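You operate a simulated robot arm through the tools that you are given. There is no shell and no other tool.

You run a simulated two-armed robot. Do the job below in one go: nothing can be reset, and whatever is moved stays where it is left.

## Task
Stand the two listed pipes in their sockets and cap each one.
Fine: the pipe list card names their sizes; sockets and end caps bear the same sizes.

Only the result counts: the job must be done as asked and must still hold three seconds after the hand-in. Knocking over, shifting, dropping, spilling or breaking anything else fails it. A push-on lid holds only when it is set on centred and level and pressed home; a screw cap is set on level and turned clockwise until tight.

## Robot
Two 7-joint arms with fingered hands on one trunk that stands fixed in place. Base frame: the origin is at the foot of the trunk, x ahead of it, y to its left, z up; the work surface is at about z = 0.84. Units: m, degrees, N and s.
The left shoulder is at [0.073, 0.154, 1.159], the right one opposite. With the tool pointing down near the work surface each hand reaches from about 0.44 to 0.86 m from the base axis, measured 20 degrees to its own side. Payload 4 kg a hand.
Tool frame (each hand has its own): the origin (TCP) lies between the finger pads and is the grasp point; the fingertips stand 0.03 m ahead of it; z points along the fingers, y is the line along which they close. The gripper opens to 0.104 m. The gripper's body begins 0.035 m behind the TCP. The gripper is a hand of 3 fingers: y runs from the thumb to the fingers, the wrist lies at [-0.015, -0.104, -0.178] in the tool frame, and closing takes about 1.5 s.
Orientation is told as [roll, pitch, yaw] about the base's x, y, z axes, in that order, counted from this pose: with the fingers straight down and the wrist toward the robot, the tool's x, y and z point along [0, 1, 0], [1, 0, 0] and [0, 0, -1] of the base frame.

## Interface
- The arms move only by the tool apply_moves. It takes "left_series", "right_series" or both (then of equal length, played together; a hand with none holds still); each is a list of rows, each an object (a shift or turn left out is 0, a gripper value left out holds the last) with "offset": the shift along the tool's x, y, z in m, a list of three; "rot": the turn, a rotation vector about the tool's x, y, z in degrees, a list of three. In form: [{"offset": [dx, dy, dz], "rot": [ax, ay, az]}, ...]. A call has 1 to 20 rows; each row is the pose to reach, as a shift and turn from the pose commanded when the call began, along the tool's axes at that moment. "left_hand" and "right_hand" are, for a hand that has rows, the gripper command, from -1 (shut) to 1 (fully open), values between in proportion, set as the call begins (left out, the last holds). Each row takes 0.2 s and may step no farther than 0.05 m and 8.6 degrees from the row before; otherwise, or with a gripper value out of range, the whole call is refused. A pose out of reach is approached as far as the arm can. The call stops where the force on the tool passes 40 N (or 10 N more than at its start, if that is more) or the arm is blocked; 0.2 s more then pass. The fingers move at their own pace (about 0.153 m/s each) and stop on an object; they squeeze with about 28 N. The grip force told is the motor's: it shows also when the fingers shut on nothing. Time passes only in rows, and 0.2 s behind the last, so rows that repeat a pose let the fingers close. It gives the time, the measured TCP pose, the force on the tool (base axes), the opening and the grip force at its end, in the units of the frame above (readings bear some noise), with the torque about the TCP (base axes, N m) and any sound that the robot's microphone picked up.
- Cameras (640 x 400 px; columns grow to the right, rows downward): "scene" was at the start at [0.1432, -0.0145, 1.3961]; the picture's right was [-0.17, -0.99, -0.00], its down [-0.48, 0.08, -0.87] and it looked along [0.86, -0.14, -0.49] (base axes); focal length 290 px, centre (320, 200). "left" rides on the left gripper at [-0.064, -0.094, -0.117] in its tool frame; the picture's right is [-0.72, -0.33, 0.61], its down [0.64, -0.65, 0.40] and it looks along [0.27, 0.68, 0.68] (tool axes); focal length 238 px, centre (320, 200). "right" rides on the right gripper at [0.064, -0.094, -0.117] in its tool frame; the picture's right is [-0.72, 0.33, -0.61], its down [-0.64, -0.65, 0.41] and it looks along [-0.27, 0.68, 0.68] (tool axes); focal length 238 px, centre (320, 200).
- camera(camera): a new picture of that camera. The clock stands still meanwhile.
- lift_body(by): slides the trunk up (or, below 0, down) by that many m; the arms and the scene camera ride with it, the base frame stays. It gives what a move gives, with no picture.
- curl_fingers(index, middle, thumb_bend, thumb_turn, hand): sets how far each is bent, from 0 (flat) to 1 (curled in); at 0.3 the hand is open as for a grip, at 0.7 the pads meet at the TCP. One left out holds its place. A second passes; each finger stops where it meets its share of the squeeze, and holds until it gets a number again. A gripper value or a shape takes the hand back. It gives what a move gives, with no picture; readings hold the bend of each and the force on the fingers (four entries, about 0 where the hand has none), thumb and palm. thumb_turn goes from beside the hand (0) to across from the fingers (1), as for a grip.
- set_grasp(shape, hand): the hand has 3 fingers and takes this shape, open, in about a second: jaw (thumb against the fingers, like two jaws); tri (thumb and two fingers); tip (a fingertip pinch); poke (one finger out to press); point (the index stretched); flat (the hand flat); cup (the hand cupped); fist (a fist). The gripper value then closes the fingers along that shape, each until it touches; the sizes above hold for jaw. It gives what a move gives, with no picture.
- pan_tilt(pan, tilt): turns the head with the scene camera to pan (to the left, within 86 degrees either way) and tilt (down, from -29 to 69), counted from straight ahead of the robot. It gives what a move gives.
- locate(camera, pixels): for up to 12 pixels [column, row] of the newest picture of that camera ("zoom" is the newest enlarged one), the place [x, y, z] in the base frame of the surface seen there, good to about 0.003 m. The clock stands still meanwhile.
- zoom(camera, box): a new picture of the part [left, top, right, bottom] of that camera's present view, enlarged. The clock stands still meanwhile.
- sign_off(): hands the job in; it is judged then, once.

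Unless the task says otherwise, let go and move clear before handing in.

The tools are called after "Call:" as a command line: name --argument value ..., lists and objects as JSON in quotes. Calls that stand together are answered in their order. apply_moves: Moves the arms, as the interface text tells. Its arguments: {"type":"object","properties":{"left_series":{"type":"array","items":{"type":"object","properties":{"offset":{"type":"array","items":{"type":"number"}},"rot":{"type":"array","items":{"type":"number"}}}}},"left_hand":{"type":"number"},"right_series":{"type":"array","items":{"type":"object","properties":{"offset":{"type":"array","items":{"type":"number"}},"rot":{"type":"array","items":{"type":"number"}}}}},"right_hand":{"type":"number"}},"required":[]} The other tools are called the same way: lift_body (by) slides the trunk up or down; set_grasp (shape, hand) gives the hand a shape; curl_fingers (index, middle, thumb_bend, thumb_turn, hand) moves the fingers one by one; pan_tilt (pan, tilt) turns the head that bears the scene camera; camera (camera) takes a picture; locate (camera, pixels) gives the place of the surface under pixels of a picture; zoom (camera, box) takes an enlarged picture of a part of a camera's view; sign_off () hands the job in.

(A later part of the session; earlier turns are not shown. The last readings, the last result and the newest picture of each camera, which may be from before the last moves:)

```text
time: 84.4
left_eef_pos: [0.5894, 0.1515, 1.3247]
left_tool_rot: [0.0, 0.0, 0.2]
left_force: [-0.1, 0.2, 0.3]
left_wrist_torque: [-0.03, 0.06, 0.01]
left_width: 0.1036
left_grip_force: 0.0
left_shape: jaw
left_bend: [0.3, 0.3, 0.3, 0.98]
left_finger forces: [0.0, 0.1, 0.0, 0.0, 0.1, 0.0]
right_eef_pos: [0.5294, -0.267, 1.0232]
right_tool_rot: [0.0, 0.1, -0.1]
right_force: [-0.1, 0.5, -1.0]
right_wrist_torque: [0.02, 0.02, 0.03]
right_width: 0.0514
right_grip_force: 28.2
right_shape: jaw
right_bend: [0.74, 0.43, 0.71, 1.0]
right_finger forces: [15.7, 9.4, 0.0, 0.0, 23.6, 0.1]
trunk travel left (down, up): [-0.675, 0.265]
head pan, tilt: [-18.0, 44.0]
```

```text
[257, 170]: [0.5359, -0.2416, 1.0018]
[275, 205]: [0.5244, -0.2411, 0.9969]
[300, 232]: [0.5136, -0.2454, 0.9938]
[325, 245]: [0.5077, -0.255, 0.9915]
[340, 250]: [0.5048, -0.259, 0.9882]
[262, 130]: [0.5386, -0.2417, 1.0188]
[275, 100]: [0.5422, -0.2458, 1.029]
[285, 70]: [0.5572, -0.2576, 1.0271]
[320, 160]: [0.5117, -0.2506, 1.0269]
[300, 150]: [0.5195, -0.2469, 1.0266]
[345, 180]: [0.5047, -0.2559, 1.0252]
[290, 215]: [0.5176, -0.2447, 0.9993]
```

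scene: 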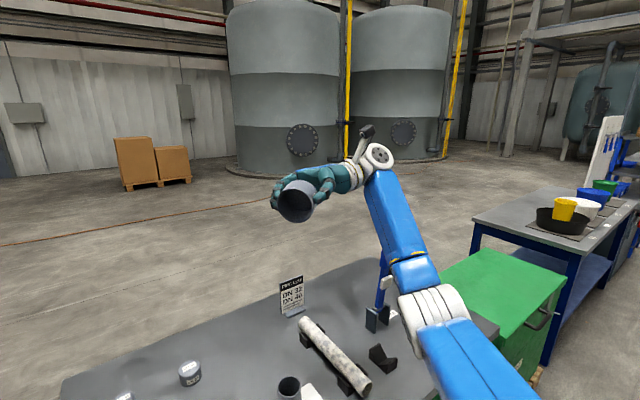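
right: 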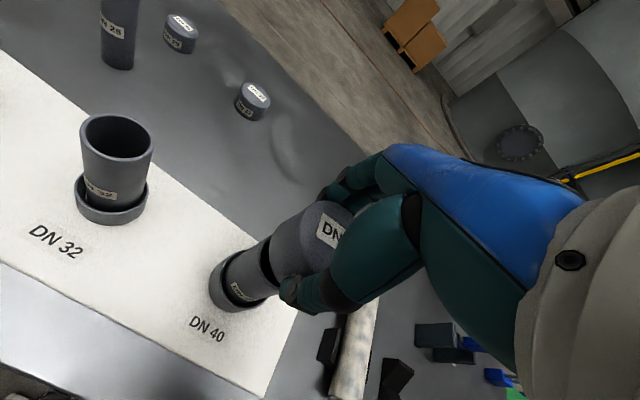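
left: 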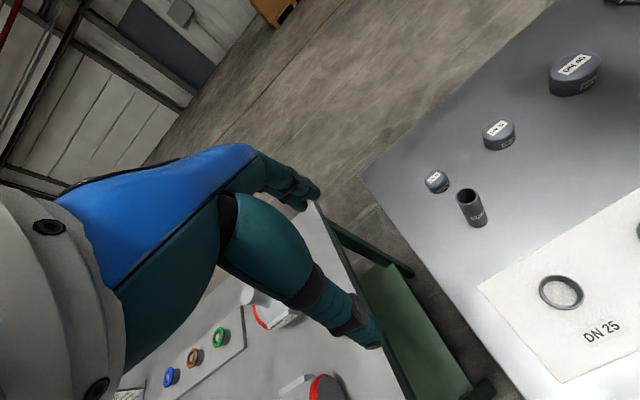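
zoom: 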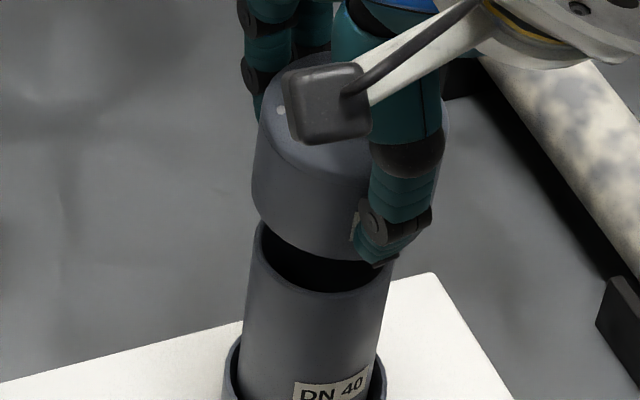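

Axis about (0.532, -0.2695), top level at 1.027, within 2 mm of the pipe's axis. I'll shift y by +0.7 mm and lower over the rim in steps.

Call:
apply_moves --right_series '[{"offset": [0.0007, -0.0003, 0.008]}, {"offset": [0.0007, -0.0003, 0.016]}, {"offset": [0.0007, -0.0003, 0.02]}, {"offset": [0.0007, -0.0003, 0.022]}, {"offset": [0.0007, -0.0003, 0.024]}, {"offset": [0.0007, -0.0003, 0.026]}, {"offset": [0.0007, -0.0003, 0.028]}, {"offset": [0.0007, -0.0003, 0.03]}, {"offset": [0.0007, -0.0003, 0.033]}, {"offset": [0.0007, -0.0003, 0.036]}, {"offset": [0.0007, -0.0003, 0.039]}, {"offset": [0.0007, -0.0003, 0.042]}, {"offset": [0.0007, -0.0003, 0.045]}, {"offset": [0.0007, -0.0003, 0.048]}, {"offset": [0.0007, -0.0003, 0.048]}]'

Call:
zoom --camera "scene" --box '[340, 195, 390, 255]'

```text
time: 87.6
left_eef_pos: [0.591, 0.1523, 1.3245]
left_tool_rot: [0.0, 0.0, 0.0]
left_force: [0.0, 0.1, -0.4]
left_wrist_torque: [-0.01, 0.04, 0.02]
left_width: 0.1036
left_grip_force: 0.0
left_shape: jaw
left_bend: [0.3, 0.3, 0.3, 0.98]
left_finger forces: [0.0, 0.0, 0.0, 0.0, 0.1, 0.0]
right_eef_pos: [0.5297, -0.2665, 0.9749]
right_tool_rot: [0.1, 0.1, -0.2]
right_force: [-0.1, 0.1, -0.7]
right_wrist_torque: [0.01, 0.01, 0.0]
right_width: 0.0517
right_grip_force: 28.0
right_shape: jaw
right_bend: [0.74, 0.43, 0.71, 1.0]
right_finger forces: [15.6, 9.3, 0.1, 0.0, 23.5, 0.0]
trunk travel left (down, up): [-0.675, 0.265]
head pan, tilt: [-18.0, 44.0]
```

```text
6.67 times, centred on (365, 225) of scene
```

zoom: 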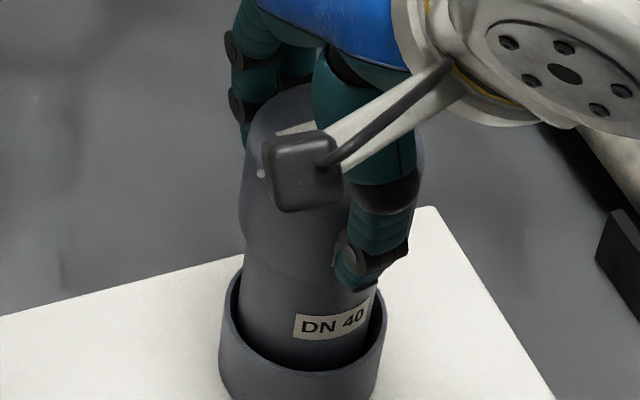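

The cap is over the pipe, sliding freely. I'll lower further in small steps until it bottoms out, then on to a firm push.

Call:
apply_moves --right_series '[{"offset": [0, 0, 0.003]}, {"offset": [0, 0, 0.006]}, {"offset": [0, 0, 0.009]}, {"offset": [0, 0, 0.011]}, {"offset": [0, 0, 0.012]}, {"offset": [0, 0, 0.013]}, {"offset": [0, 0, 0.014]}, {"offset": [0, 0, 0.015]}, {"offset": [0, 0, 0.015]}]'

Call:
zoom --camera "scene" --box '[340, 195, 390, 255]'

```text
time: 89.6
left_eef_pos: [0.5881, 0.1527, 1.3256]
left_tool_rot: [0.0, -0.1, 0.1]
left_force: [-0.2, 0.1, 0.1]
left_wrist_torque: [0.0, 0.01, 0.04]
left_width: 0.1036
left_grip_force: 0.0
left_shape: jaw
left_bend: [0.3, 0.3, 0.3, 0.98]
left_finger forces: [0.1, 0.0, 0.0, 0.0, 0.1, 0.0]
right_eef_pos: [0.5291, -0.2645, 0.9624]
right_tool_rot: [0.0, -0.3, -0.1]
right_force: [1.5, -0.1, 12.9]
right_wrist_torque: [-0.06, -0.03, -0.01]
right_width: 0.0518
right_grip_force: 28.0
right_shape: jaw
right_bend: [0.74, 0.43, 0.71, 1.0]
right_finger forces: [16.5, 10.8, 0.0, 0.0, 24.9, 0.1]
trunk travel left (down, up): [-0.675, 0.265]
head pan, tilt: [-18.0, 44.0]
```

```text
6.67 times, centred on (365, 225) of scene
```

zoom: 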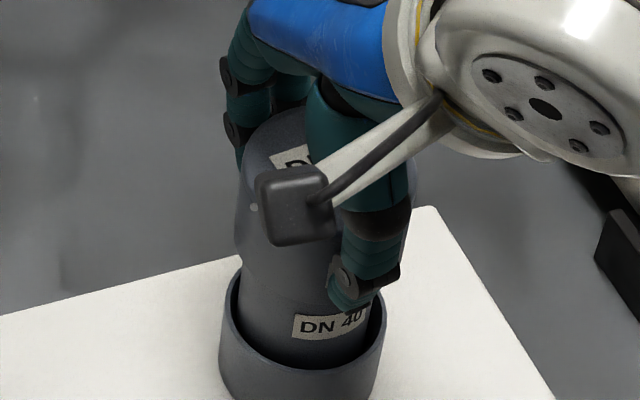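

Bottomed out with 12.9 N. I'll press 3 mm more (about 25–30 N), hold a second, back off, then release.

Call:
apply_moves --right_series '[{"offset": [0, 0, 0.001]}, {"offset": [0, 0, 0.002]}, {"offset": [0, 0, 0.003]}, {"offset": [0, 0, 0.003]}, {"offset": [0, 0, 0.003]}, {"offset": [0, 0, 0.003]}, {"offset": [0, 0, 0.003]}]'

```text
time: 91.2
left_eef_pos: [0.5871, 0.1545, 1.3264]
left_tool_rot: [-0.1, -0.2, 0.1]
left_force: [0.5, 0.8, 0.4]
left_wrist_torque: [-0.01, -0.02, 0.02]
left_width: 0.1036
left_grip_force: 0.0
left_shape: jaw
left_bend: [0.3, 0.3, 0.3, 0.98]
left_finger forces: [0.0, 0.0, 0.0, 0.0, 0.0, 0.1]
right_eef_pos: [0.5278, -0.2644, 0.9605]
right_tool_rot: [0.0, -0.3, -0.1]
right_force: [1.5, -1.0, 30.2]
right_wrist_torque: [-0.06, -0.2, 0.0]
right_width: 0.0529
right_grip_force: 28.0
right_shape: jaw
right_bend: [0.74, 0.42, 0.71, 1.0]
right_finger forces: [18.3, 12.0, 0.0, 0.0, 26.7, 0.0]
trunk travel left (down, up): [-0.675, 0.265]
head pan, tilt: [-18.0, 44.0]
```

30 N held at the bottom. I'll back off 4.5 mm to unload, open the fingers, and rise clear.

Call:
apply_moves --right_series '[{"offset": [0, 0, -0.002]}, {"offset": [0, 0, -0.0045]}, {"offset": [0, 0, -0.0045]}]'

Call:
apply_moves --right_series '[{"offset": [0, 0, 0]}, {"offset": [0, 0, 0]}, {"offset": [0, 0, 0]}, {"offset": [0, 0, 0]}, {"offset": [0, 0, 0]}, {"offset": [0, 0, 0]}, {"offset": [0, 0, 0]}, {"offset": [0, 0, -0.02]}, {"offset": [0, 0, -0.05]}, {"offset": [0, 0, -0.09]}, {"offset": [0, 0, -0.13]}, {"offset": [0, 0, -0.13]}]' --right_hand 1

Call:
camera --camera "scene"

Call:
zoom --camera "scene" --box '[344, 208, 386, 262]'

```text
time: 92.0
left_eef_pos: [0.5886, 0.1533, 1.3256]
left_tool_rot: [-0.1, -0.1, 0.1]
left_force: [-0.7, 0.9, 0.0]
left_wrist_torque: [0.0, -0.02, -0.01]
left_width: 0.1038
left_grip_force: 0.1
left_shape: jaw
left_bend: [0.3, 0.3, 0.3, 0.98]
left_finger forces: [0.0, 0.1, 0.1, 0.1, 0.0, 0.1]
right_eef_pos: [0.5295, -0.2639, 0.9616]
right_tool_rot: [0.0, 0.1, 0.0]
right_force: [1.2, 1.1, 14.5]
right_wrist_torque: [-0.03, -0.2, 0.01]
right_width: 0.0525
right_grip_force: 28.6
right_shape: jaw
right_bend: [0.74, 0.42, 0.71, 1.0]
right_finger forces: [18.1, 10.9, 0.1, 0.0, 26.1, 0.0]
trunk travel left (down, up): [-0.675, 0.265]
head pan, tilt: [-18.0, 44.0]
```

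```text
time: 94.6
left_eef_pos: [0.5903, 0.1515, 1.3258]
left_tool_rot: [0.0, 0.0, 0.1]
left_force: [-0.1, -0.4, 0.3]
left_wrist_torque: [-0.02, 0.04, 0.03]
left_width: 0.1039
left_grip_force: 0.0
left_shape: jaw
left_bend: [0.3, 0.3, 0.3, 0.98]
left_finger forces: [0.0, 0.1, 0.0, 0.0, 0.0, 0.0]
right_eef_pos: [0.5296, -0.2663, 1.0919]
right_tool_rot: [0.1, 0.1, 0.0]
right_force: [0.1, 0.9, 0.3]
right_wrist_torque: [-0.01, -0.02, -0.01]
right_width: 0.1036
right_grip_force: 0.3
right_shape: jaw
right_bend: [0.3, 0.3, 0.3, 0.98]
right_finger forces: [0.0, 0.0, 0.1, 0.0, 0.1, 0.0]
trunk travel left (down, up): [-0.675, 0.265]
head pan, tilt: [-18.0, 44.0]
```

```text
taken
```

scene: 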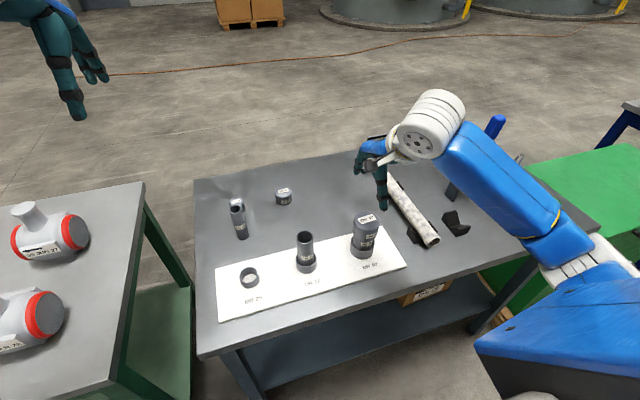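

```text
7.41 times, centred on (365, 235) of scene
```

zoom: 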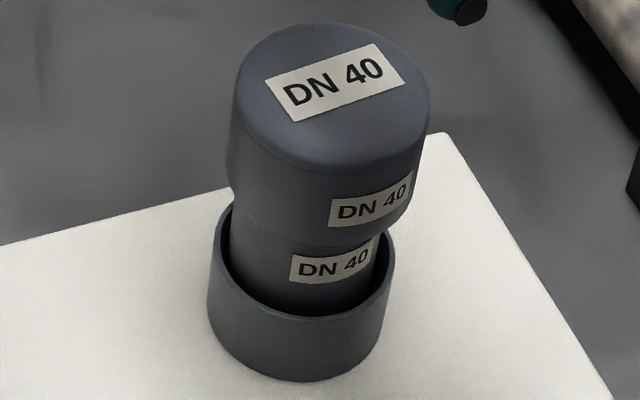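

Call:
locate --camera "zoom" --pixels '[[330, 95], [250, 90], [335, 30], [415, 110], [320, 150], [270, 50], [400, 55], [265, 130], [390, 145], [325, 235], [238, 190], [325, 260]]'

Call:
zoom --camera "scene" --box '[262, 180, 306, 214]'

```text
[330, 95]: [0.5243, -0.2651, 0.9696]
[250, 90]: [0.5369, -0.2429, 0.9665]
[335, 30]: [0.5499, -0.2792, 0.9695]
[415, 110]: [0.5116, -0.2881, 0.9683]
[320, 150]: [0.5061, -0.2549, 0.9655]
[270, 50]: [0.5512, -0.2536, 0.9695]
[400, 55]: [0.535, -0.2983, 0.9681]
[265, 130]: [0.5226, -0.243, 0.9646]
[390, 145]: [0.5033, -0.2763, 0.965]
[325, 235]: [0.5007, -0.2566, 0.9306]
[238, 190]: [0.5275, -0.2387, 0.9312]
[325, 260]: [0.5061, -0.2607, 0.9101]
```

```text
11.76 times, centred on (284, 197) of scene
```

zoom: 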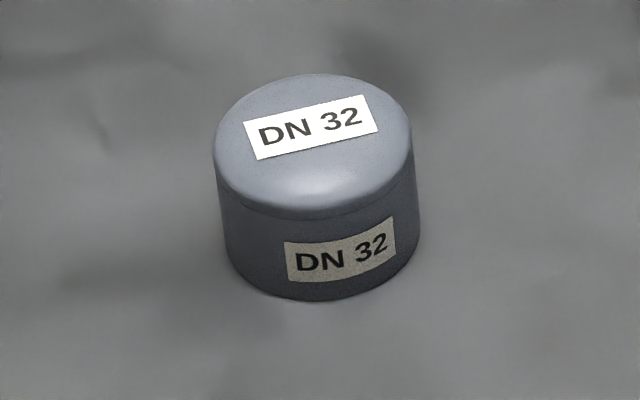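

The DN 40 cap is back home and level, top ≈0.969, lower edge ≈0.928. Next is the DN 32 cap; I'll locate its outline in this zoom.

Call:
locate --camera "zoom" --pixels '[[313, 140], [220, 140], [406, 140], [313, 78], [250, 95], [380, 95], [245, 190], [385, 185], [313, 205], [320, 295], [228, 240], [414, 225]]'

Call:
apply_moves --right_series '[{"offset": [0, 0, -0.02]}, {"offset": [0.02, 0.035, -0.03]}, {"offset": [0.04, 0.07, -0.03]}, {"offset": [0.06, 0.105, -0.03]}, {"offset": [0.08, 0.14, -0.03]}, {"offset": [0.1, 0.175, -0.03]}, {"offset": [0.12, 0.21, -0.03]}, {"offset": [0.14, 0.24, -0.02]}, {"offset": [0.147, 0.257, 0.01]}, {"offset": [0.147, 0.257, 0.05]}, {"offset": [0.147, 0.257, 0.09]}, {"offset": [0.147, 0.257, 0.12]}, {"offset": [0.147, 0.257, 0.12]}]'

Call:
camera --camera "scene"

Call:
camera --camera "right"

```text
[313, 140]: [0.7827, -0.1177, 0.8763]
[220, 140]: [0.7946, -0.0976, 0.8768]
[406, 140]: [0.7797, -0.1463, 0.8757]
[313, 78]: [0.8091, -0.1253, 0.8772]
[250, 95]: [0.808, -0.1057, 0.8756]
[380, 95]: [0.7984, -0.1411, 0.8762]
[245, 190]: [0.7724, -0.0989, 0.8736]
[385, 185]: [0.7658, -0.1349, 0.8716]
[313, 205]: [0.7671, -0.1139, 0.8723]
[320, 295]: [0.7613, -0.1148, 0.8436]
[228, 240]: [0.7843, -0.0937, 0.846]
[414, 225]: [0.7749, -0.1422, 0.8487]
```

```text
time: 97.4
left_eef_pos: [0.5902, 0.1548, 1.3248]
left_tool_rot: [0.0, 0.1, 0.1]
left_force: [-0.3, -0.3, 0.3]
left_wrist_torque: [0.02, 0.03, 0.03]
left_width: 0.1038
left_grip_force: 0.0
left_shape: jaw
left_bend: [0.3, 0.3, 0.3, 0.98]
left_finger forces: [0.0, 0.0, 0.1, 0.1, 0.0, 0.0]
right_eef_pos: [0.7884, -0.1178, 0.971]
right_tool_rot: [0.0, 0.0, -0.1]
right_force: [0.0, 0.5, 0.0]
right_wrist_torque: [-0.02, 0.03, -0.05]
right_width: 0.1038
right_grip_force: 0.2
right_shape: jaw
right_bend: [0.3, 0.3, 0.3, 0.98]
right_finger forces: [0.1, 0.0, 0.0, 0.1, 0.1, 0.0]
trunk travel left (down, up): [-0.675, 0.265]
head pan, tilt: [-18.0, 44.0]
```

```text
taken
```

scene: 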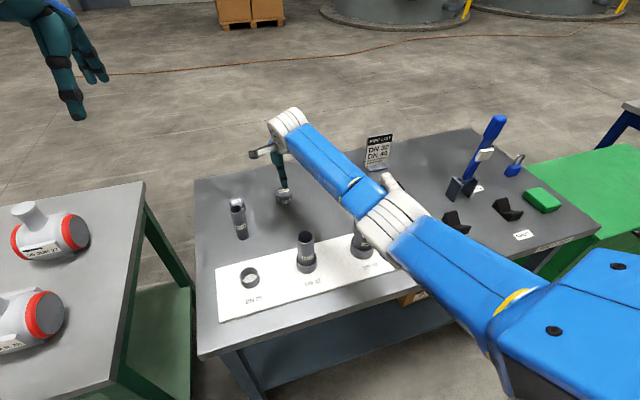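

```text
taken
```

right: 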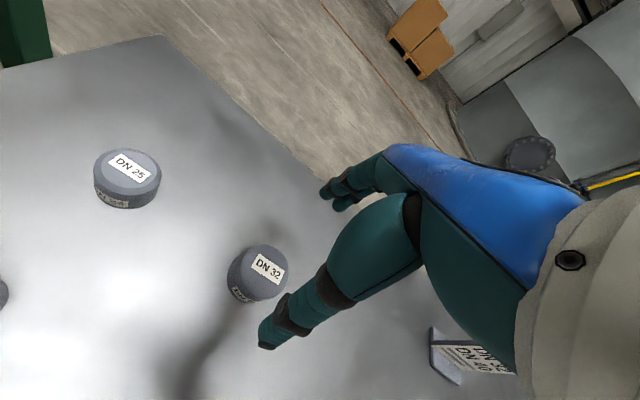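

The hand is over the DN 32 cap at z≈0.971. The forearm crosses in front of the DN 40 cap in the picture at about (360,200)–(400,250); I'll check its height there, and refine the cap centre with the right camera.

Call:
locate --camera "scene" --pixels '[[305, 160], [325, 185], [345, 207], [365, 222], [385, 245], [400, 262], [350, 190], [380, 200], [400, 230], [430, 260], [315, 140], [340, 165]]'

Call:
zoom --camera "right" --box '[210, 230, 310, 310]'

```text
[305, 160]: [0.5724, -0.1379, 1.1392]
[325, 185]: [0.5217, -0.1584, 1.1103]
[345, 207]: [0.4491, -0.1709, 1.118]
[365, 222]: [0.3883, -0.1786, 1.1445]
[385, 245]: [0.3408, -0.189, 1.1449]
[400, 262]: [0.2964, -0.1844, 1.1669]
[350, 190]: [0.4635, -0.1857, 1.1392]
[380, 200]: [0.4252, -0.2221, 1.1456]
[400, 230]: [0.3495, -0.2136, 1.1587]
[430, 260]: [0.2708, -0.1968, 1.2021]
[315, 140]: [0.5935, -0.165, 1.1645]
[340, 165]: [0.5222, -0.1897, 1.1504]
```

```text
5.00 times, centred on (260, 270) of right
```

zoom: 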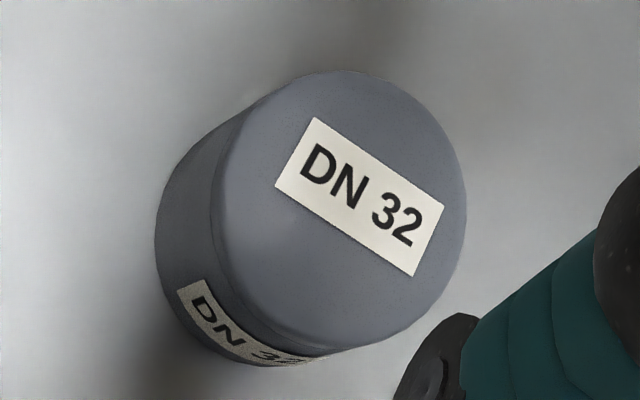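

The forearm's lower edge is at z≈1.11 near x=0.52, so there is ample room. Now the cap's outline in this right-hand zoom.

Call:
locate --camera "zoom" --pixels '[[345, 78], [460, 200], [222, 180], [310, 342], [425, 115], [250, 290], [275, 105], [420, 300], [340, 210]]'

```text
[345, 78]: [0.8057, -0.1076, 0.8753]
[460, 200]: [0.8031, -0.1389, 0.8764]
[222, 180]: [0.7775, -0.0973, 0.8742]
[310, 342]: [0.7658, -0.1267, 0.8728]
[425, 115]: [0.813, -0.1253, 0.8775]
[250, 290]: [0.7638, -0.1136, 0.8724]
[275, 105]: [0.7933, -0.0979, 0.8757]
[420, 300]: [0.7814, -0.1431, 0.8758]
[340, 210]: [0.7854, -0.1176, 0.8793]
```

The DN 32 cap's centre fits (0.788, -0.120). I'll correct y by -1.5 mm and lower to z≈0.876 around it.

Call:
apply_moves --right_series '[{"offset": [-0.0015, -0.0005, 0.025]}, {"offset": [-0.0015, -0.0005, 0.05]}, {"offset": [-0.0015, -0.0005, 0.07]}, {"offset": [-0.0015, -0.0005, 0.083]}, {"offset": [-0.0015, -0.0005, 0.091]}, {"offset": [-0.0015, -0.0005, 0.095]}, {"offset": [-0.0015, -0.0005, 0.095]}]'

Call:
camera --camera "right"

Call:
zoom --camera "scene" --box '[240, 120, 400, 270]'

```text
time: 99.0
left_eef_pos: [0.5909, 0.1531, 1.3247]
left_tool_rot: [0.0, 0.1, 0.1]
left_force: [-0.8, 0.0, 0.6]
left_wrist_torque: [-0.01, 0.01, -0.04]
left_width: 0.1039
left_grip_force: 0.0
left_shape: jaw
left_bend: [0.3, 0.3, 0.3, 0.98]
left_finger forces: [0.0, 0.1, 0.1, 0.1, 0.0, 0.1]
right_eef_pos: [0.7877, -0.1194, 0.8763]
right_tool_rot: [0.0, 0.0, -0.1]
right_force: [-0.2, -0.5, 0.4]
right_wrist_torque: [0.03, -0.01, -0.02]
right_width: 0.1035
right_grip_force: 0.1
right_shape: jaw
right_bend: [0.3, 0.3, 0.3, 0.98]
right_finger forces: [0.1, 0.1, 0.1, 0.0, 0.0, 0.0]
trunk travel left (down, up): [-0.675, 0.265]
head pan, tilt: [-18.0, 44.0]
```

```text
taken
```

right: 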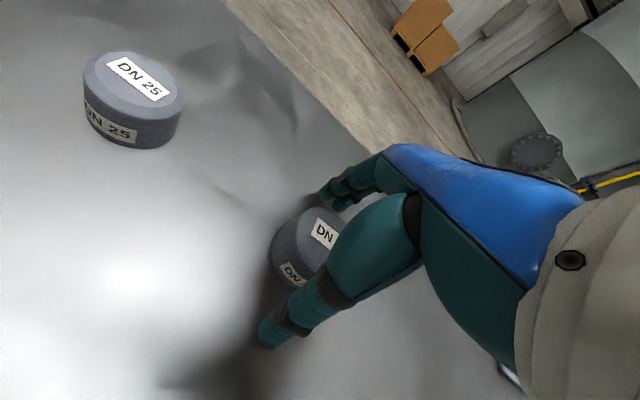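

```text
2.67 times, centred on (320, 195) of scene
```

zoom: 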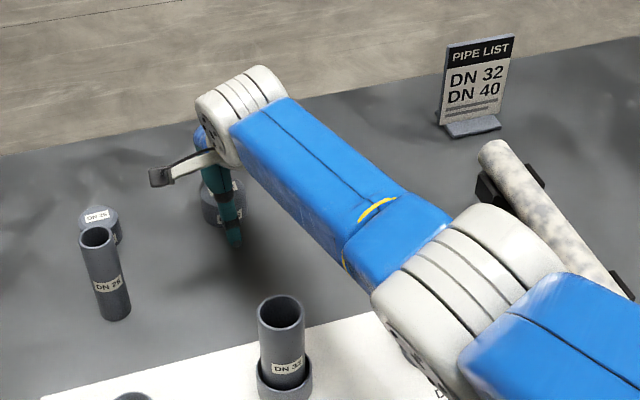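

The open hand stands around the DN 32 cap at z=0.876 without contact. I'll close on it.

Call:
apply_moves --right_series '[{"offset": [0, 0, 0]}, {"offset": [0, 0, 0]}, {"offset": [0, 0, 0]}, {"offset": [0, 0, 0]}, {"offset": [0, 0, 0]}, {"offset": [0, 0, 0]}, {"offset": [0, 0, 0]}, {"offset": [0, 0, 0]}, {"offset": [0, 0, 0]}]' --right_hand -1

Call:
camera --camera "right"

Call:
zoom --camera "scene" --box '[255, 165, 315, 225]'

```text
time: 101.0
left_eef_pos: [0.59, 0.1539, 1.325]
left_tool_rot: [0.0, 0.0, 0.0]
left_force: [0.7, -0.4, -0.6]
left_wrist_torque: [-0.03, 0.02, 0.01]
left_width: 0.1035
left_grip_force: 0.0
left_shape: jaw
left_bend: [0.3, 0.3, 0.3, 0.98]
left_finger forces: [0.0, 0.1, 0.0, 0.0, 0.1, 0.0]
right_eef_pos: [0.7877, -0.1202, 0.8772]
right_tool_rot: [0.0, 0.1, 0.0]
right_force: [0.6, 0.0, -0.7]
right_wrist_torque: [0.01, -0.04, 0.01]
right_width: 0.0432
right_grip_force: 28.0
right_shape: jaw
right_bend: [0.74, 0.48, 0.72, 1.0]
right_finger forces: [15.4, 9.3, 0.0, 0.1, 23.7, 0.0]
trunk travel left (down, up): [-0.675, 0.265]
head pan, tilt: [-18.0, 44.0]
```

```text
taken
```

right: 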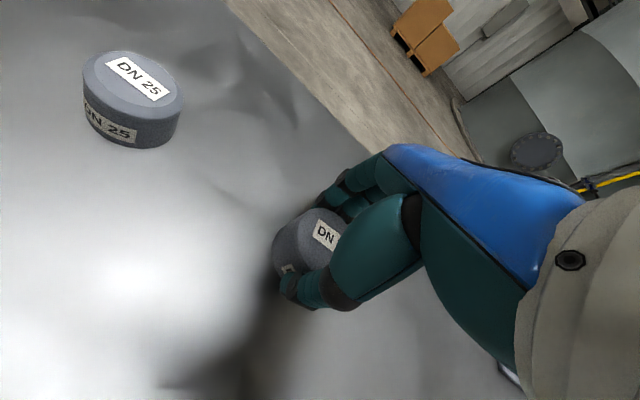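

```text
6.67 times, centred on (285, 195) of scene
```

zoom: 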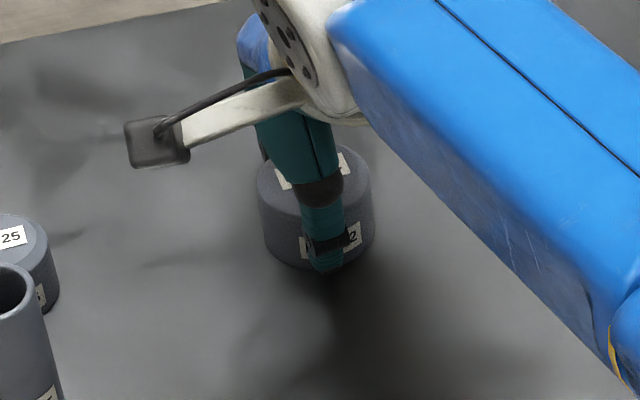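

The DN 32 cap is held with 28 N at width 0.043. I'll lift it 0.15 m, then carry it 0.257 m back to above the DN 32 pipe at (0.531, -0.118).

Call:
apply_moves --right_series '[{"offset": [0, 0, -0.005]}, {"offset": [0, 0, -0.015]}, {"offset": [0, 0, -0.035]}, {"offset": [0, 0, -0.065]}, {"offset": [0, 0, -0.1]}, {"offset": [0, 0, -0.13]}, {"offset": [0, 0, -0.155]}, {"offset": [0.001, -0.03, -0.155]}, {"offset": [0.001, -0.07, -0.155]}, {"offset": [0.001, -0.115, -0.155]}, {"offset": [0.001, -0.16, -0.155]}, {"offset": [0.001, -0.2, -0.155]}, {"offset": [0.001, -0.235, -0.155]}, {"offset": [0.001, -0.257, -0.155]}, {"offset": [0.001, -0.257, -0.155]}, {"offset": [0.001, -0.257, -0.155]}]'

Call:
camera --camera "scene"

Call:
zoom --camera "scene" --box '[280, 200, 330, 255]'

Call:
camera --camera "right"

```text
time: 104.4
left_eef_pos: [0.5902, 0.1538, 1.3252]
left_tool_rot: [0.0, -0.1, 0.1]
left_force: [0.0, -0.7, -0.4]
left_wrist_torque: [0.01, 0.03, -0.01]
left_width: 0.1036
left_grip_force: 0.0
left_shape: jaw
left_bend: [0.3, 0.3, 0.3, 0.98]
left_finger forces: [0.1, 0.1, 0.1, 0.0, 0.0, 0.0]
right_eef_pos: [0.5307, -0.1178, 1.0314]
right_tool_rot: [-0.1, 0.2, -0.1]
right_force: [0.8, 0.9, -1.7]
right_wrist_torque: [-0.03, 0.03, -0.05]
right_width: 0.0431
right_grip_force: 27.9
right_shape: jaw
right_bend: [0.74, 0.48, 0.72, 1.0]
right_finger forces: [15.5, 9.5, 0.0, 0.0, 23.6, 0.0]
trunk travel left (down, up): [-0.675, 0.265]
head pan, tilt: [-18.0, 44.0]
```

```text
taken
```

scene: 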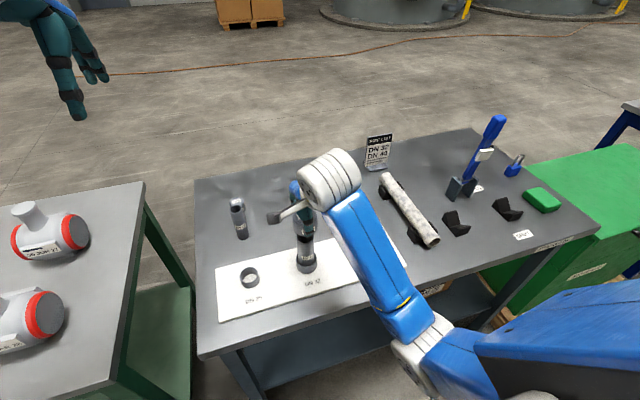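

```text
7.27 times, centred on (305, 228) of scene
```

zoom: 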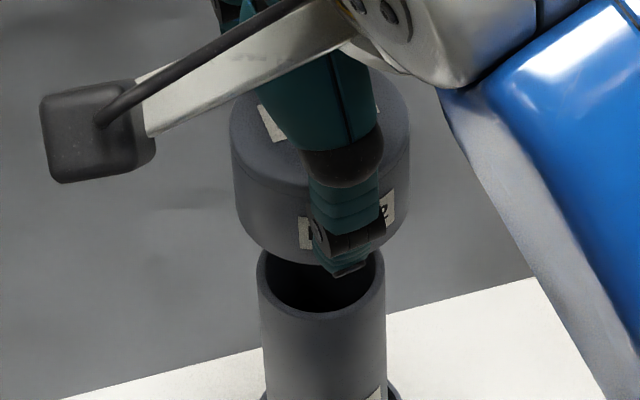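

```text
taken
```

right: 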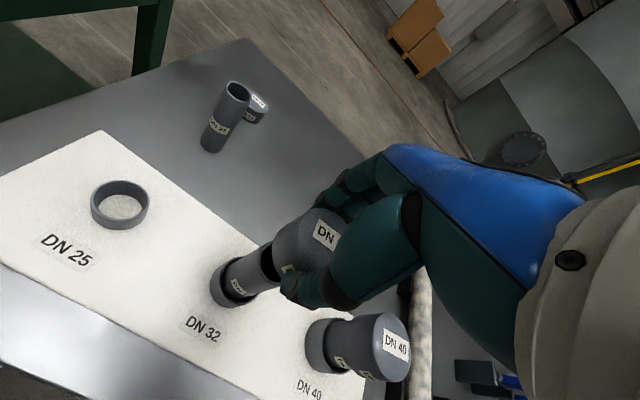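

The DN 32 cap (columns 231–410) is over the DN 32 pipe (258–385), sideways centred. I'll fit both axes from this zoom.

Call:
locate --camera "zoom" --pixels '[[240, 200], [255, 225], [280, 240], [300, 212], [398, 200], [390, 215], [236, 160], [404, 160], [262, 278], [290, 306], [322, 312], [360, 300]]'

Call:
locate --camera "zoom" --pixels '[[255, 100], [250, 160], [280, 175], [390, 100], [395, 140], [245, 130], [382, 275], [263, 260]]'

```text
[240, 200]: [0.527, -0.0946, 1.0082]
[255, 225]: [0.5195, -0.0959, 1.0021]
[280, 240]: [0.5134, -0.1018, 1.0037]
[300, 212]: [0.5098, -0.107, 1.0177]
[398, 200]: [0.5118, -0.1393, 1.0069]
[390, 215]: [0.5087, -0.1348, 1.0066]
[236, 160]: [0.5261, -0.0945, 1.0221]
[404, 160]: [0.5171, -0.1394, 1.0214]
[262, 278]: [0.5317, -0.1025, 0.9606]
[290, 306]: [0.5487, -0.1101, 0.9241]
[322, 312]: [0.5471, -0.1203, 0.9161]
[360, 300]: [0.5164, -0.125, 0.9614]
```

```text
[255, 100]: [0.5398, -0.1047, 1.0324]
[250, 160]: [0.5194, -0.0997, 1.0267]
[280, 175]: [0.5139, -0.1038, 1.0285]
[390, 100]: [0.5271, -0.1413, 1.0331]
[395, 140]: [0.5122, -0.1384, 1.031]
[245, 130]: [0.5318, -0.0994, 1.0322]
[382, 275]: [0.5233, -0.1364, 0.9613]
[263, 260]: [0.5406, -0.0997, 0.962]
```

The cap's axis is about (0.5295, -0.1195) and the pipe's (0.531, -0.118). I'll shift (+1, +1) mm and lower in steps over the rim.

Call:
apply_moves --right_series '[{"offset": [0.001, 0.001, 0.01]}, {"offset": [0.001, 0.001, 0.02]}, {"offset": [0.001, 0.001, 0.028]}, {"offset": [0.001, 0.001, 0.031]}, {"offset": [0.001, 0.001, 0.031]}]'

Call:
zoom --camera "scene" --box '[280, 205, 330, 260]'

Call:
zoom --camera "right" --box '[190, 190, 350, 330]'

```text
time: 105.6
left_eef_pos: [0.5908, 0.1539, 1.3233]
left_tool_rot: [0.1, 0.0, 0.2]
left_force: [-0.8, 0.1, -0.4]
left_wrist_torque: [-0.03, 0.03, -0.03]
left_width: 0.1036
left_grip_force: 0.0
left_shape: jaw
left_bend: [0.3, 0.3, 0.3, 0.98]
left_finger forces: [0.0, 0.0, 0.0, 0.0, 0.0, 0.1]
right_eef_pos: [0.532, -0.1181, 0.9995]
right_tool_rot: [0.0, 0.0, -0.1]
right_force: [0.2, 0.8, -1.2]
right_wrist_torque: [0.0, 0.0, 0.0]
right_width: 0.043
right_grip_force: 28.0
right_shape: jaw
right_bend: [0.74, 0.48, 0.72, 1.0]
right_finger forces: [15.4, 9.5, 0.1, 0.0, 23.6, 0.0]
trunk travel left (down, up): [-0.675, 0.265]
head pan, tilt: [-18.0, 44.0]
```

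```text
7.27 times, centred on (305, 232) of scene
```

zoom: 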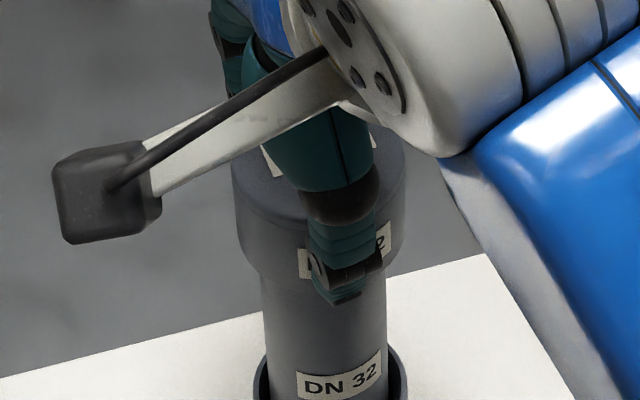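

```text
2.86 times, centred on (270, 260) of right
```

zoom: 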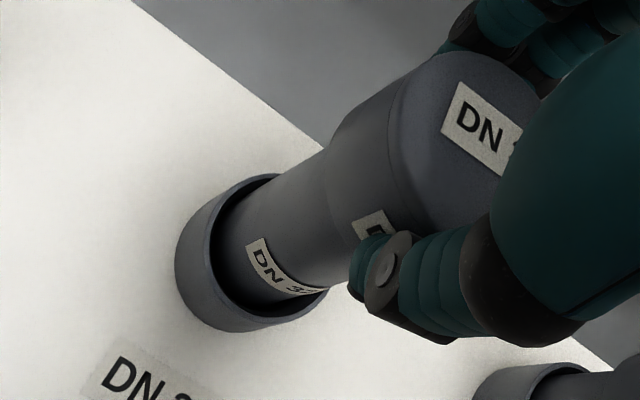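

Overhang is about 20 px on the left and 16 px on the right, so the cap is centred to within 1 mm. I'll lower on in small steps, with a 0.5 mm shift back.

Call:
apply_moves --right_series '[{"offset": [-0.0005, 0, 0.002]}, {"offset": [-0.0005, 0, 0.004]}, {"offset": [-0.0005, 0, 0.006]}, {"offset": [-0.0005, 0, 0.008]}, {"offset": [-0.0005, 0, 0.01]}, {"offset": [-0.0005, 0, 0.012]}, {"offset": [-0.0005, 0, 0.014]}, {"offset": [-0.0005, 0, 0.014]}]'

Call:
zoom --camera "scene" --box '[280, 205, 330, 260]'

```text
time: 107.4
left_eef_pos: [0.59, 0.1532, 1.3235]
left_tool_rot: [0.0, 0.0, 0.1]
left_force: [1.4, -0.1, 0.3]
left_wrist_torque: [0.0, 0.01, 0.01]
left_width: 0.1034
left_grip_force: 0.2
left_shape: jaw
left_bend: [0.3, 0.3, 0.3, 0.98]
left_finger forces: [0.1, 0.1, 0.0, 0.0, 0.1, 0.0]
right_eef_pos: [0.5301, -0.1179, 0.9869]
right_tool_rot: [0.0, 0.2, -0.1]
right_force: [0.0, 0.4, -0.6]
right_wrist_torque: [0.02, 0.01, -0.01]
right_width: 0.0429
right_grip_force: 27.6
right_shape: jaw
right_bend: [0.74, 0.48, 0.72, 1.0]
right_finger forces: [15.5, 9.4, 0.1, 0.1, 23.6, 0.1]
trunk travel left (down, up): [-0.675, 0.265]
head pan, tilt: [-18.0, 44.0]
```

```text
7.27 times, centred on (305, 232) of scene
```

zoom: 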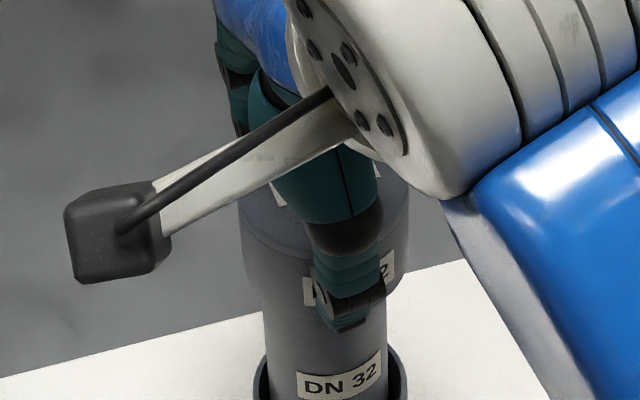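

The cap is past the rim with no resistance. I'll go on down until it bottoms, expected near z≈0.966.

Call:
apply_moves --right_series '[{"offset": [0, 0, 0.003]}, {"offset": [0, 0, 0.006]}, {"offset": [0, 0, 0.009]}, {"offset": [0, 0, 0.012]}, {"offset": [0, 0, 0.015]}, {"offset": [0, 0, 0.017]}, {"offset": [0, 0, 0.019]}, {"offset": [0, 0, 0.021]}, {"offset": [0, 0, 0.021]}]'

```text
time: 109.4
left_eef_pos: [0.5894, 0.1536, 1.3252]
left_tool_rot: [0.0, -0.1, 0.1]
left_force: [0.1, 0.4, -0.6]
left_wrist_torque: [0.0, -0.03, 0.0]
left_width: 0.1036
left_grip_force: 0.0
left_shape: jaw
left_bend: [0.3, 0.3, 0.3, 0.98]
left_finger forces: [0.0, 0.0, 0.0, 0.1, 0.0, 0.1]
right_eef_pos: [0.5305, -0.1172, 0.9676]
right_tool_rot: [0.0, -0.1, -0.1]
right_force: [0.2, 0.4, 7.0]
right_wrist_torque: [0.01, -0.08, 0.01]
right_width: 0.0429
right_grip_force: 27.8
right_shape: jaw
right_bend: [0.74, 0.48, 0.72, 1.0]
right_finger forces: [16.2, 10.3, 0.0, 0.0, 24.4, 0.0]
trunk travel left (down, up): [-0.675, 0.265]
head pan, tilt: [-18.0, 44.0]
```

Contact at 7 N, z=0.968, as expected. I'll press about 5 mm more in command (to around 30 N) and hold.

Call:
apply_moves --right_series '[{"offset": [0, 0, 0.001]}, {"offset": [0, 0, 0.002]}, {"offset": [0, 0, 0.003]}, {"offset": [0, 0, 0.004]}, {"offset": [0, 0, 0.0048]}, {"offset": [0, 0, 0.0048]}, {"offset": [0, 0, 0.0048]}, {"offset": [0, 0, 0.0048]}]'

Call:
zoom --camera "scene" --box '[280, 205, 330, 260]'

```text
time: 111.2
left_eef_pos: [0.5861, 0.154, 1.3262]
left_tool_rot: [0.0, -0.3, 0.1]
left_force: [0.4, 0.3, -0.2]
left_wrist_torque: [-0.01, 0.0, 0.01]
left_width: 0.1035
left_grip_force: 0.0
left_shape: jaw
left_bend: [0.3, 0.3, 0.3, 0.98]
left_finger forces: [0.0, 0.1, 0.0, 0.0, 0.1, 0.0]
right_eef_pos: [0.528, -0.1167, 0.965]
right_tool_rot: [0.0, -0.5, 0.0]
right_force: [2.0, -0.4, 34.0]
right_wrist_torque: [-0.06, -0.07, 0.03]
right_width: 0.0445
right_grip_force: 28.8
right_shape: jaw
right_bend: [0.74, 0.48, 0.73, 1.0]
right_finger forces: [19.0, 13.2, 0.0, 0.0, 28.0, 0.0]
trunk travel left (down, up): [-0.675, 0.265]
head pan, tilt: [-18.0, 44.0]
```

```text
7.27 times, centred on (305, 232) of scene
```

zoom: 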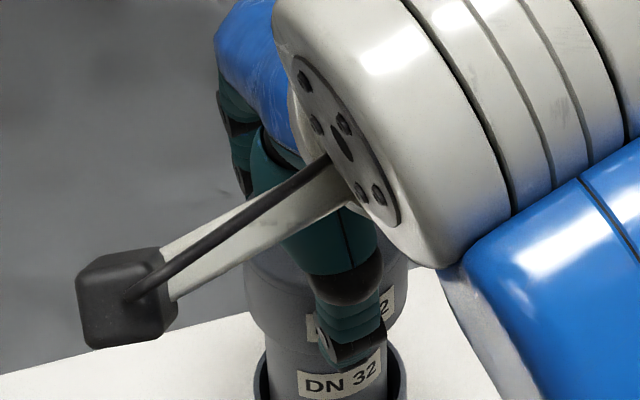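

34 N held with the cap bottomed on the DN 32 pipe. I'll unload by backing off 5 mm, open the fingers and rise clear.

Call:
apply_moves --right_series '[{"offset": [0, 0, -0.002]}, {"offset": [0, 0, -0.0045]}, {"offset": [0, 0, -0.0055]}, {"offset": [0, 0, -0.0055]}]'

Call:
apply_moves --right_series '[{"offset": [0, 0, 0]}, {"offset": [0, 0, 0]}, {"offset": [0, 0, 0]}, {"offset": [0, 0, 0]}, {"offset": [0, 0, 0]}, {"offset": [0, 0, 0]}, {"offset": [0, 0, 0]}, {"offset": [0, 0, -0.02]}, {"offset": [0, 0, -0.05]}, {"offset": [0, 0, -0.09]}, {"offset": [0, 0, -0.13]}, {"offset": [0, 0, -0.17]}, {"offset": [0, 0, -0.17]}]' --right_hand 1

Call:
camera --camera "scene"

Call:
zoom --camera "scene" --box '[283, 215, 327, 275]'

Call:
camera --camera "right"

```text
time: 112.2
left_eef_pos: [0.5878, 0.1541, 1.3251]
left_tool_rot: [-0.1, -0.1, 0.1]
left_force: [0.4, 0.2, 0.7]
left_wrist_torque: [-0.02, 0.02, -0.01]
left_width: 0.1036
left_grip_force: 0.0
left_shape: jaw
left_bend: [0.3, 0.3, 0.3, 0.98]
left_finger forces: [0.0, 0.0, 0.1, 0.0, 0.0, 0.0]
right_eef_pos: [0.5278, -0.1173, 0.9672]
right_tool_rot: [-0.1, 0.2, -0.1]
right_force: [-1.2, 1.1, 11.9]
right_wrist_torque: [0.03, -0.03, 0.05]
right_width: 0.044
right_grip_force: 28.2
right_shape: jaw
right_bend: [0.74, 0.48, 0.72, 1.0]
right_finger forces: [17.7, 10.8, 0.0, 0.1, 27.1, 0.0]
trunk travel left (down, up): [-0.675, 0.265]
head pan, tilt: [-18.0, 44.0]
```

```text
time: 114.9
left_eef_pos: [0.5889, 0.1538, 1.3267]
left_tool_rot: [-0.1, -0.1, 0.1]
left_force: [-0.6, -0.8, 0.1]
left_wrist_torque: [0.01, -0.02, 0.02]
left_width: 0.1036
left_grip_force: 0.1
left_shape: jaw
left_bend: [0.3, 0.3, 0.3, 0.98]
left_finger forces: [0.0, 0.0, 0.1, 0.1, 0.0, 0.0]
right_eef_pos: [0.5453, -0.1721, 1.1324]
right_tool_rot: [-6.6, -1.6, -4.8]
right_force: [0.1, -0.4, -0.7]
right_wrist_torque: [-0.02, -0.02, -0.02]
right_width: 0.1038
right_grip_force: 0.0
right_shape: jaw
right_bend: [0.3, 0.3, 0.3, 0.98]
right_finger forces: [0.0, 0.0, 0.1, 0.1, 0.0, 0.1]
right hand out of reach, approached as far as the arm can: row 12, 13
trunk travel left (down, up): [-0.675, 0.265]
head pan, tilt: [-18.0, 44.0]
stopped in row 13 (right hand): the arm was blocked; the commanded pose is now the measured one
```

```text
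taken
```

scene: 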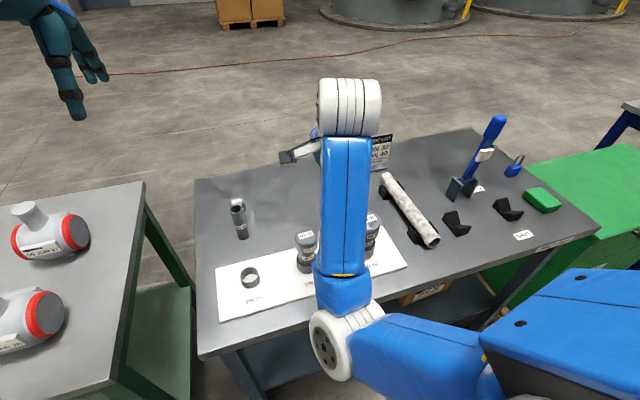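

```text
6.67 times, centred on (305, 245) of scene
```

zoom: 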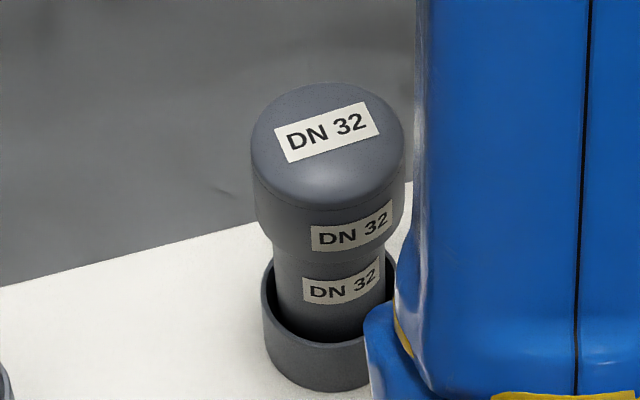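

```text
taken
```

right: 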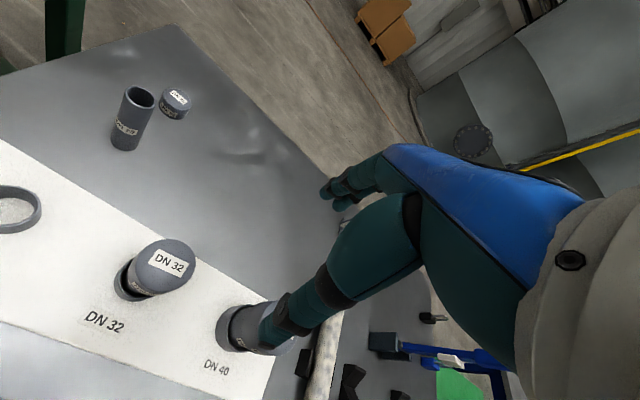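

The DN 32 cap sits level on its pipe, but near the end of the rise the right arm reached a joint limit and swung to (0.545, -0.172, 1.132). I'll check where the links are relative to the pipes before moving again.

Call:
locate --camera "scene" --pixels '[[345, 150], [345, 200], [345, 260], [325, 300], [330, 345], [360, 320], [320, 275], [368, 240], [375, 235], [305, 245], [380, 215], [430, 350]]'

Call:
zoom --camera "right" --box '[100, 220, 320, 370]'

```text
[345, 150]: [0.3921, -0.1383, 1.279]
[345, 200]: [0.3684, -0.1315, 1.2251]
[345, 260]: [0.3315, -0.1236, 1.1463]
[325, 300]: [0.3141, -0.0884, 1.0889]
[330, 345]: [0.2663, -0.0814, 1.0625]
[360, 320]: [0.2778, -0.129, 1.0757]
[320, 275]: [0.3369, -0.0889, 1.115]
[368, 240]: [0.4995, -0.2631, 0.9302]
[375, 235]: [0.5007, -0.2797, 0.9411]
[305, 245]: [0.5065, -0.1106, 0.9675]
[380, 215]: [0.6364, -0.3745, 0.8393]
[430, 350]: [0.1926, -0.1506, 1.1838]
```

```text
2.67 times, centred on (210, 295) of right
```

zoom: 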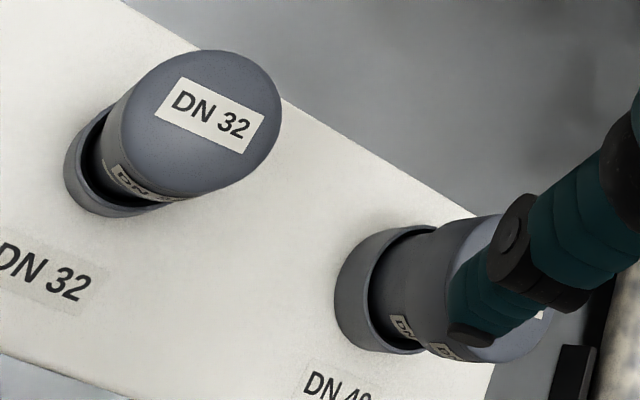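

All arm links are at z>1.06 and x<0.4, touching nothing, and both capped pipes stand straight in the right-camera zoom. I'll move the hand forward, right and up, away from them, in small steps.

Call:
apply_moves --right_series '[{"offset": [-0.02, 0.015, -0.01]}, {"offset": [-0.045, 0.03, -0.02]}, {"offset": [-0.07, 0.05, -0.03]}, {"offset": [-0.1, 0.07, -0.04]}, {"offset": [-0.13, 0.08, -0.05]}, {"offset": [-0.16, 0.08, -0.06]}, {"offset": [-0.16, 0.08, -0.06]}]'

Call:
camera --camera "scene"

```text
time: 116.5
left_eef_pos: [0.5874, 0.1531, 1.3253]
left_tool_rot: [0.0, -0.1, 0.1]
left_force: [-1.1, 0.2, -0.2]
left_wrist_torque: [0.01, 0.02, -0.01]
left_width: 0.1038
left_grip_force: 0.1
left_shape: jaw
left_bend: [0.3, 0.3, 0.3, 0.98]
left_finger forces: [0.1, 0.1, 0.0, 0.0, 0.0, 0.0]
right_eef_pos: [0.6096, -0.3281, 1.2122]
right_tool_rot: [-6.5, -1.6, -4.6]
right_force: [-0.1, 0.4, -0.5]
right_wrist_torque: [-0.06, 0.03, 0.02]
right_width: 0.1039
right_grip_force: 0.0
right_shape: jaw
right_bend: [0.3, 0.3, 0.3, 0.98]
right_finger forces: [0.0, 0.0, 0.1, 0.1, 0.0, 0.1]
trunk travel left (down, up): [-0.675, 0.265]
head pan, tilt: [-18.0, 44.0]
```

```text
taken
```

scene: 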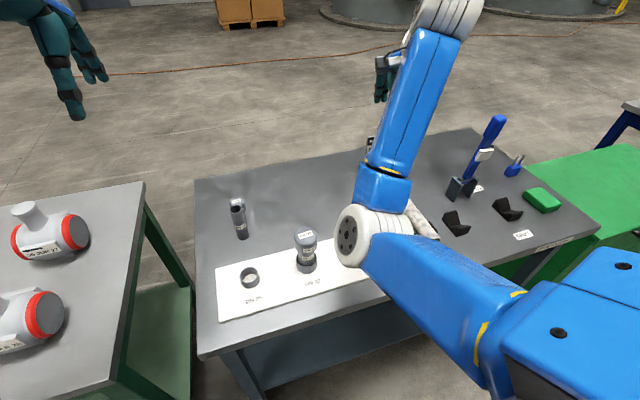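

DN 32 is capped at (306,250); the arm now hides DN 40. I'll move the hand further right and up to get a clear view.

Call:
apply_moves --right_series '[{"offset": [-0.03, 0, -0.01]}, {"offset": [-0.06, 0, -0.02]}, {"offset": [-0.09, -0.01, -0.03]}, {"offset": [-0.12, -0.02, -0.04]}, {"offset": [-0.15, -0.03, -0.05]}, {"offset": [-0.15, -0.03, -0.05]}]'

Call:
camera --camera "scene"

```text
time: 117.9
left_eef_pos: [0.5879, 0.1513, 1.3265]
left_tool_rot: [0.0, -0.1, 0.1]
left_force: [-0.1, -0.5, -0.3]
left_wrist_torque: [-0.01, 0.0, 0.0]
left_width: 0.1038
left_grip_force: 0.0
left_shape: jaw
left_bend: [0.3, 0.3, 0.3, 0.98]
left_finger forces: [0.0, 0.0, 0.1, 0.1, 0.0, 0.0]
right_eef_pos: [0.5653, -0.4698, 1.277]
right_tool_rot: [-6.3, -1.5, -4.7]
right_force: [0.2, 0.3, -0.9]
right_wrist_torque: [-0.04, -0.01, -0.01]
right_width: 0.1039
right_grip_force: 0.0
right_shape: jaw
right_bend: [0.3, 0.3, 0.3, 0.98]
right_finger forces: [0.1, 0.1, 0.0, 0.1, 0.0, 0.0]
trunk travel left (down, up): [-0.675, 0.265]
head pan, tilt: [-18.0, 44.0]
```

```text
taken
```

scene: 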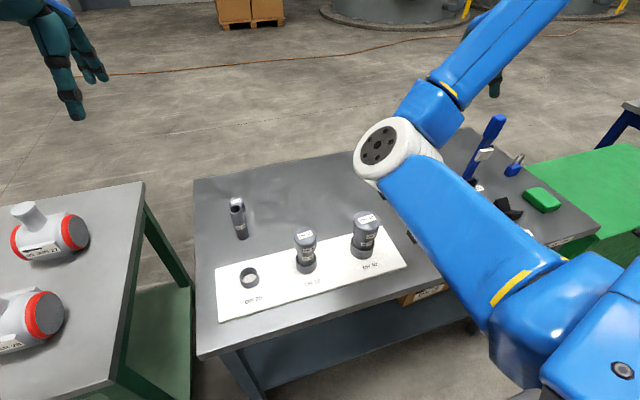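

Both capped pipes are now in clear view at (306,250) and (365,235). I'll zoom in on them to check that each cap is level and home.

Call:
zoom --camera "scene" --box '[284, 220, 328, 276]'

```text
7.14 times, centred on (306, 248) of scene
```

zoom: 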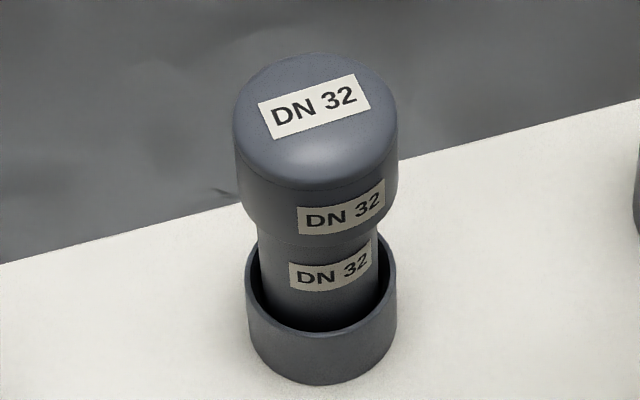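

Call:
locate --camera "zoom" --pixels '[[315, 115], [245, 115], [385, 115], [315, 62], [265, 75], [365, 75], [265, 155], [370, 155], [315, 170], [315, 238], [245, 200], [315, 255]]'

Call:
zoom --camera "scene" --box '[342, 204, 388, 264]'

```text
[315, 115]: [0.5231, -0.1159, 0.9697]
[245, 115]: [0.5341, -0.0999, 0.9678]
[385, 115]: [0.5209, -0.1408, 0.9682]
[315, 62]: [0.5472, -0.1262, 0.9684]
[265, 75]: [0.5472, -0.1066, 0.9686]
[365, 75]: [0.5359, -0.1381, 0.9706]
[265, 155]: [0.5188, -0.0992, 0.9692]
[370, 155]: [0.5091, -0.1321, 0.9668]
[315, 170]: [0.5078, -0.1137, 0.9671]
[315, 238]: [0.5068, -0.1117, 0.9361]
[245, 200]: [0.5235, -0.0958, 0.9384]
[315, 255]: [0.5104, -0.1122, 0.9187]
```

```text
6.67 times, centred on (365, 234) of scene
```

zoom: 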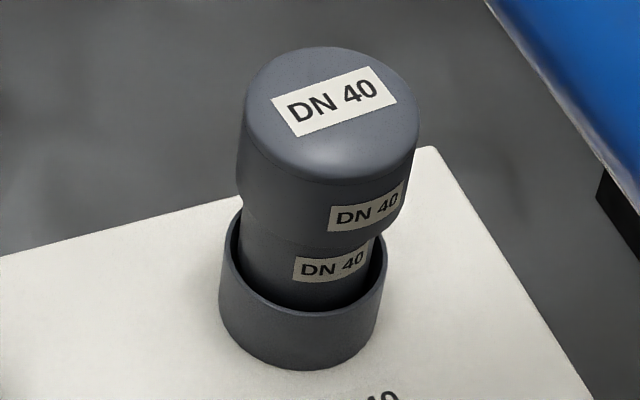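

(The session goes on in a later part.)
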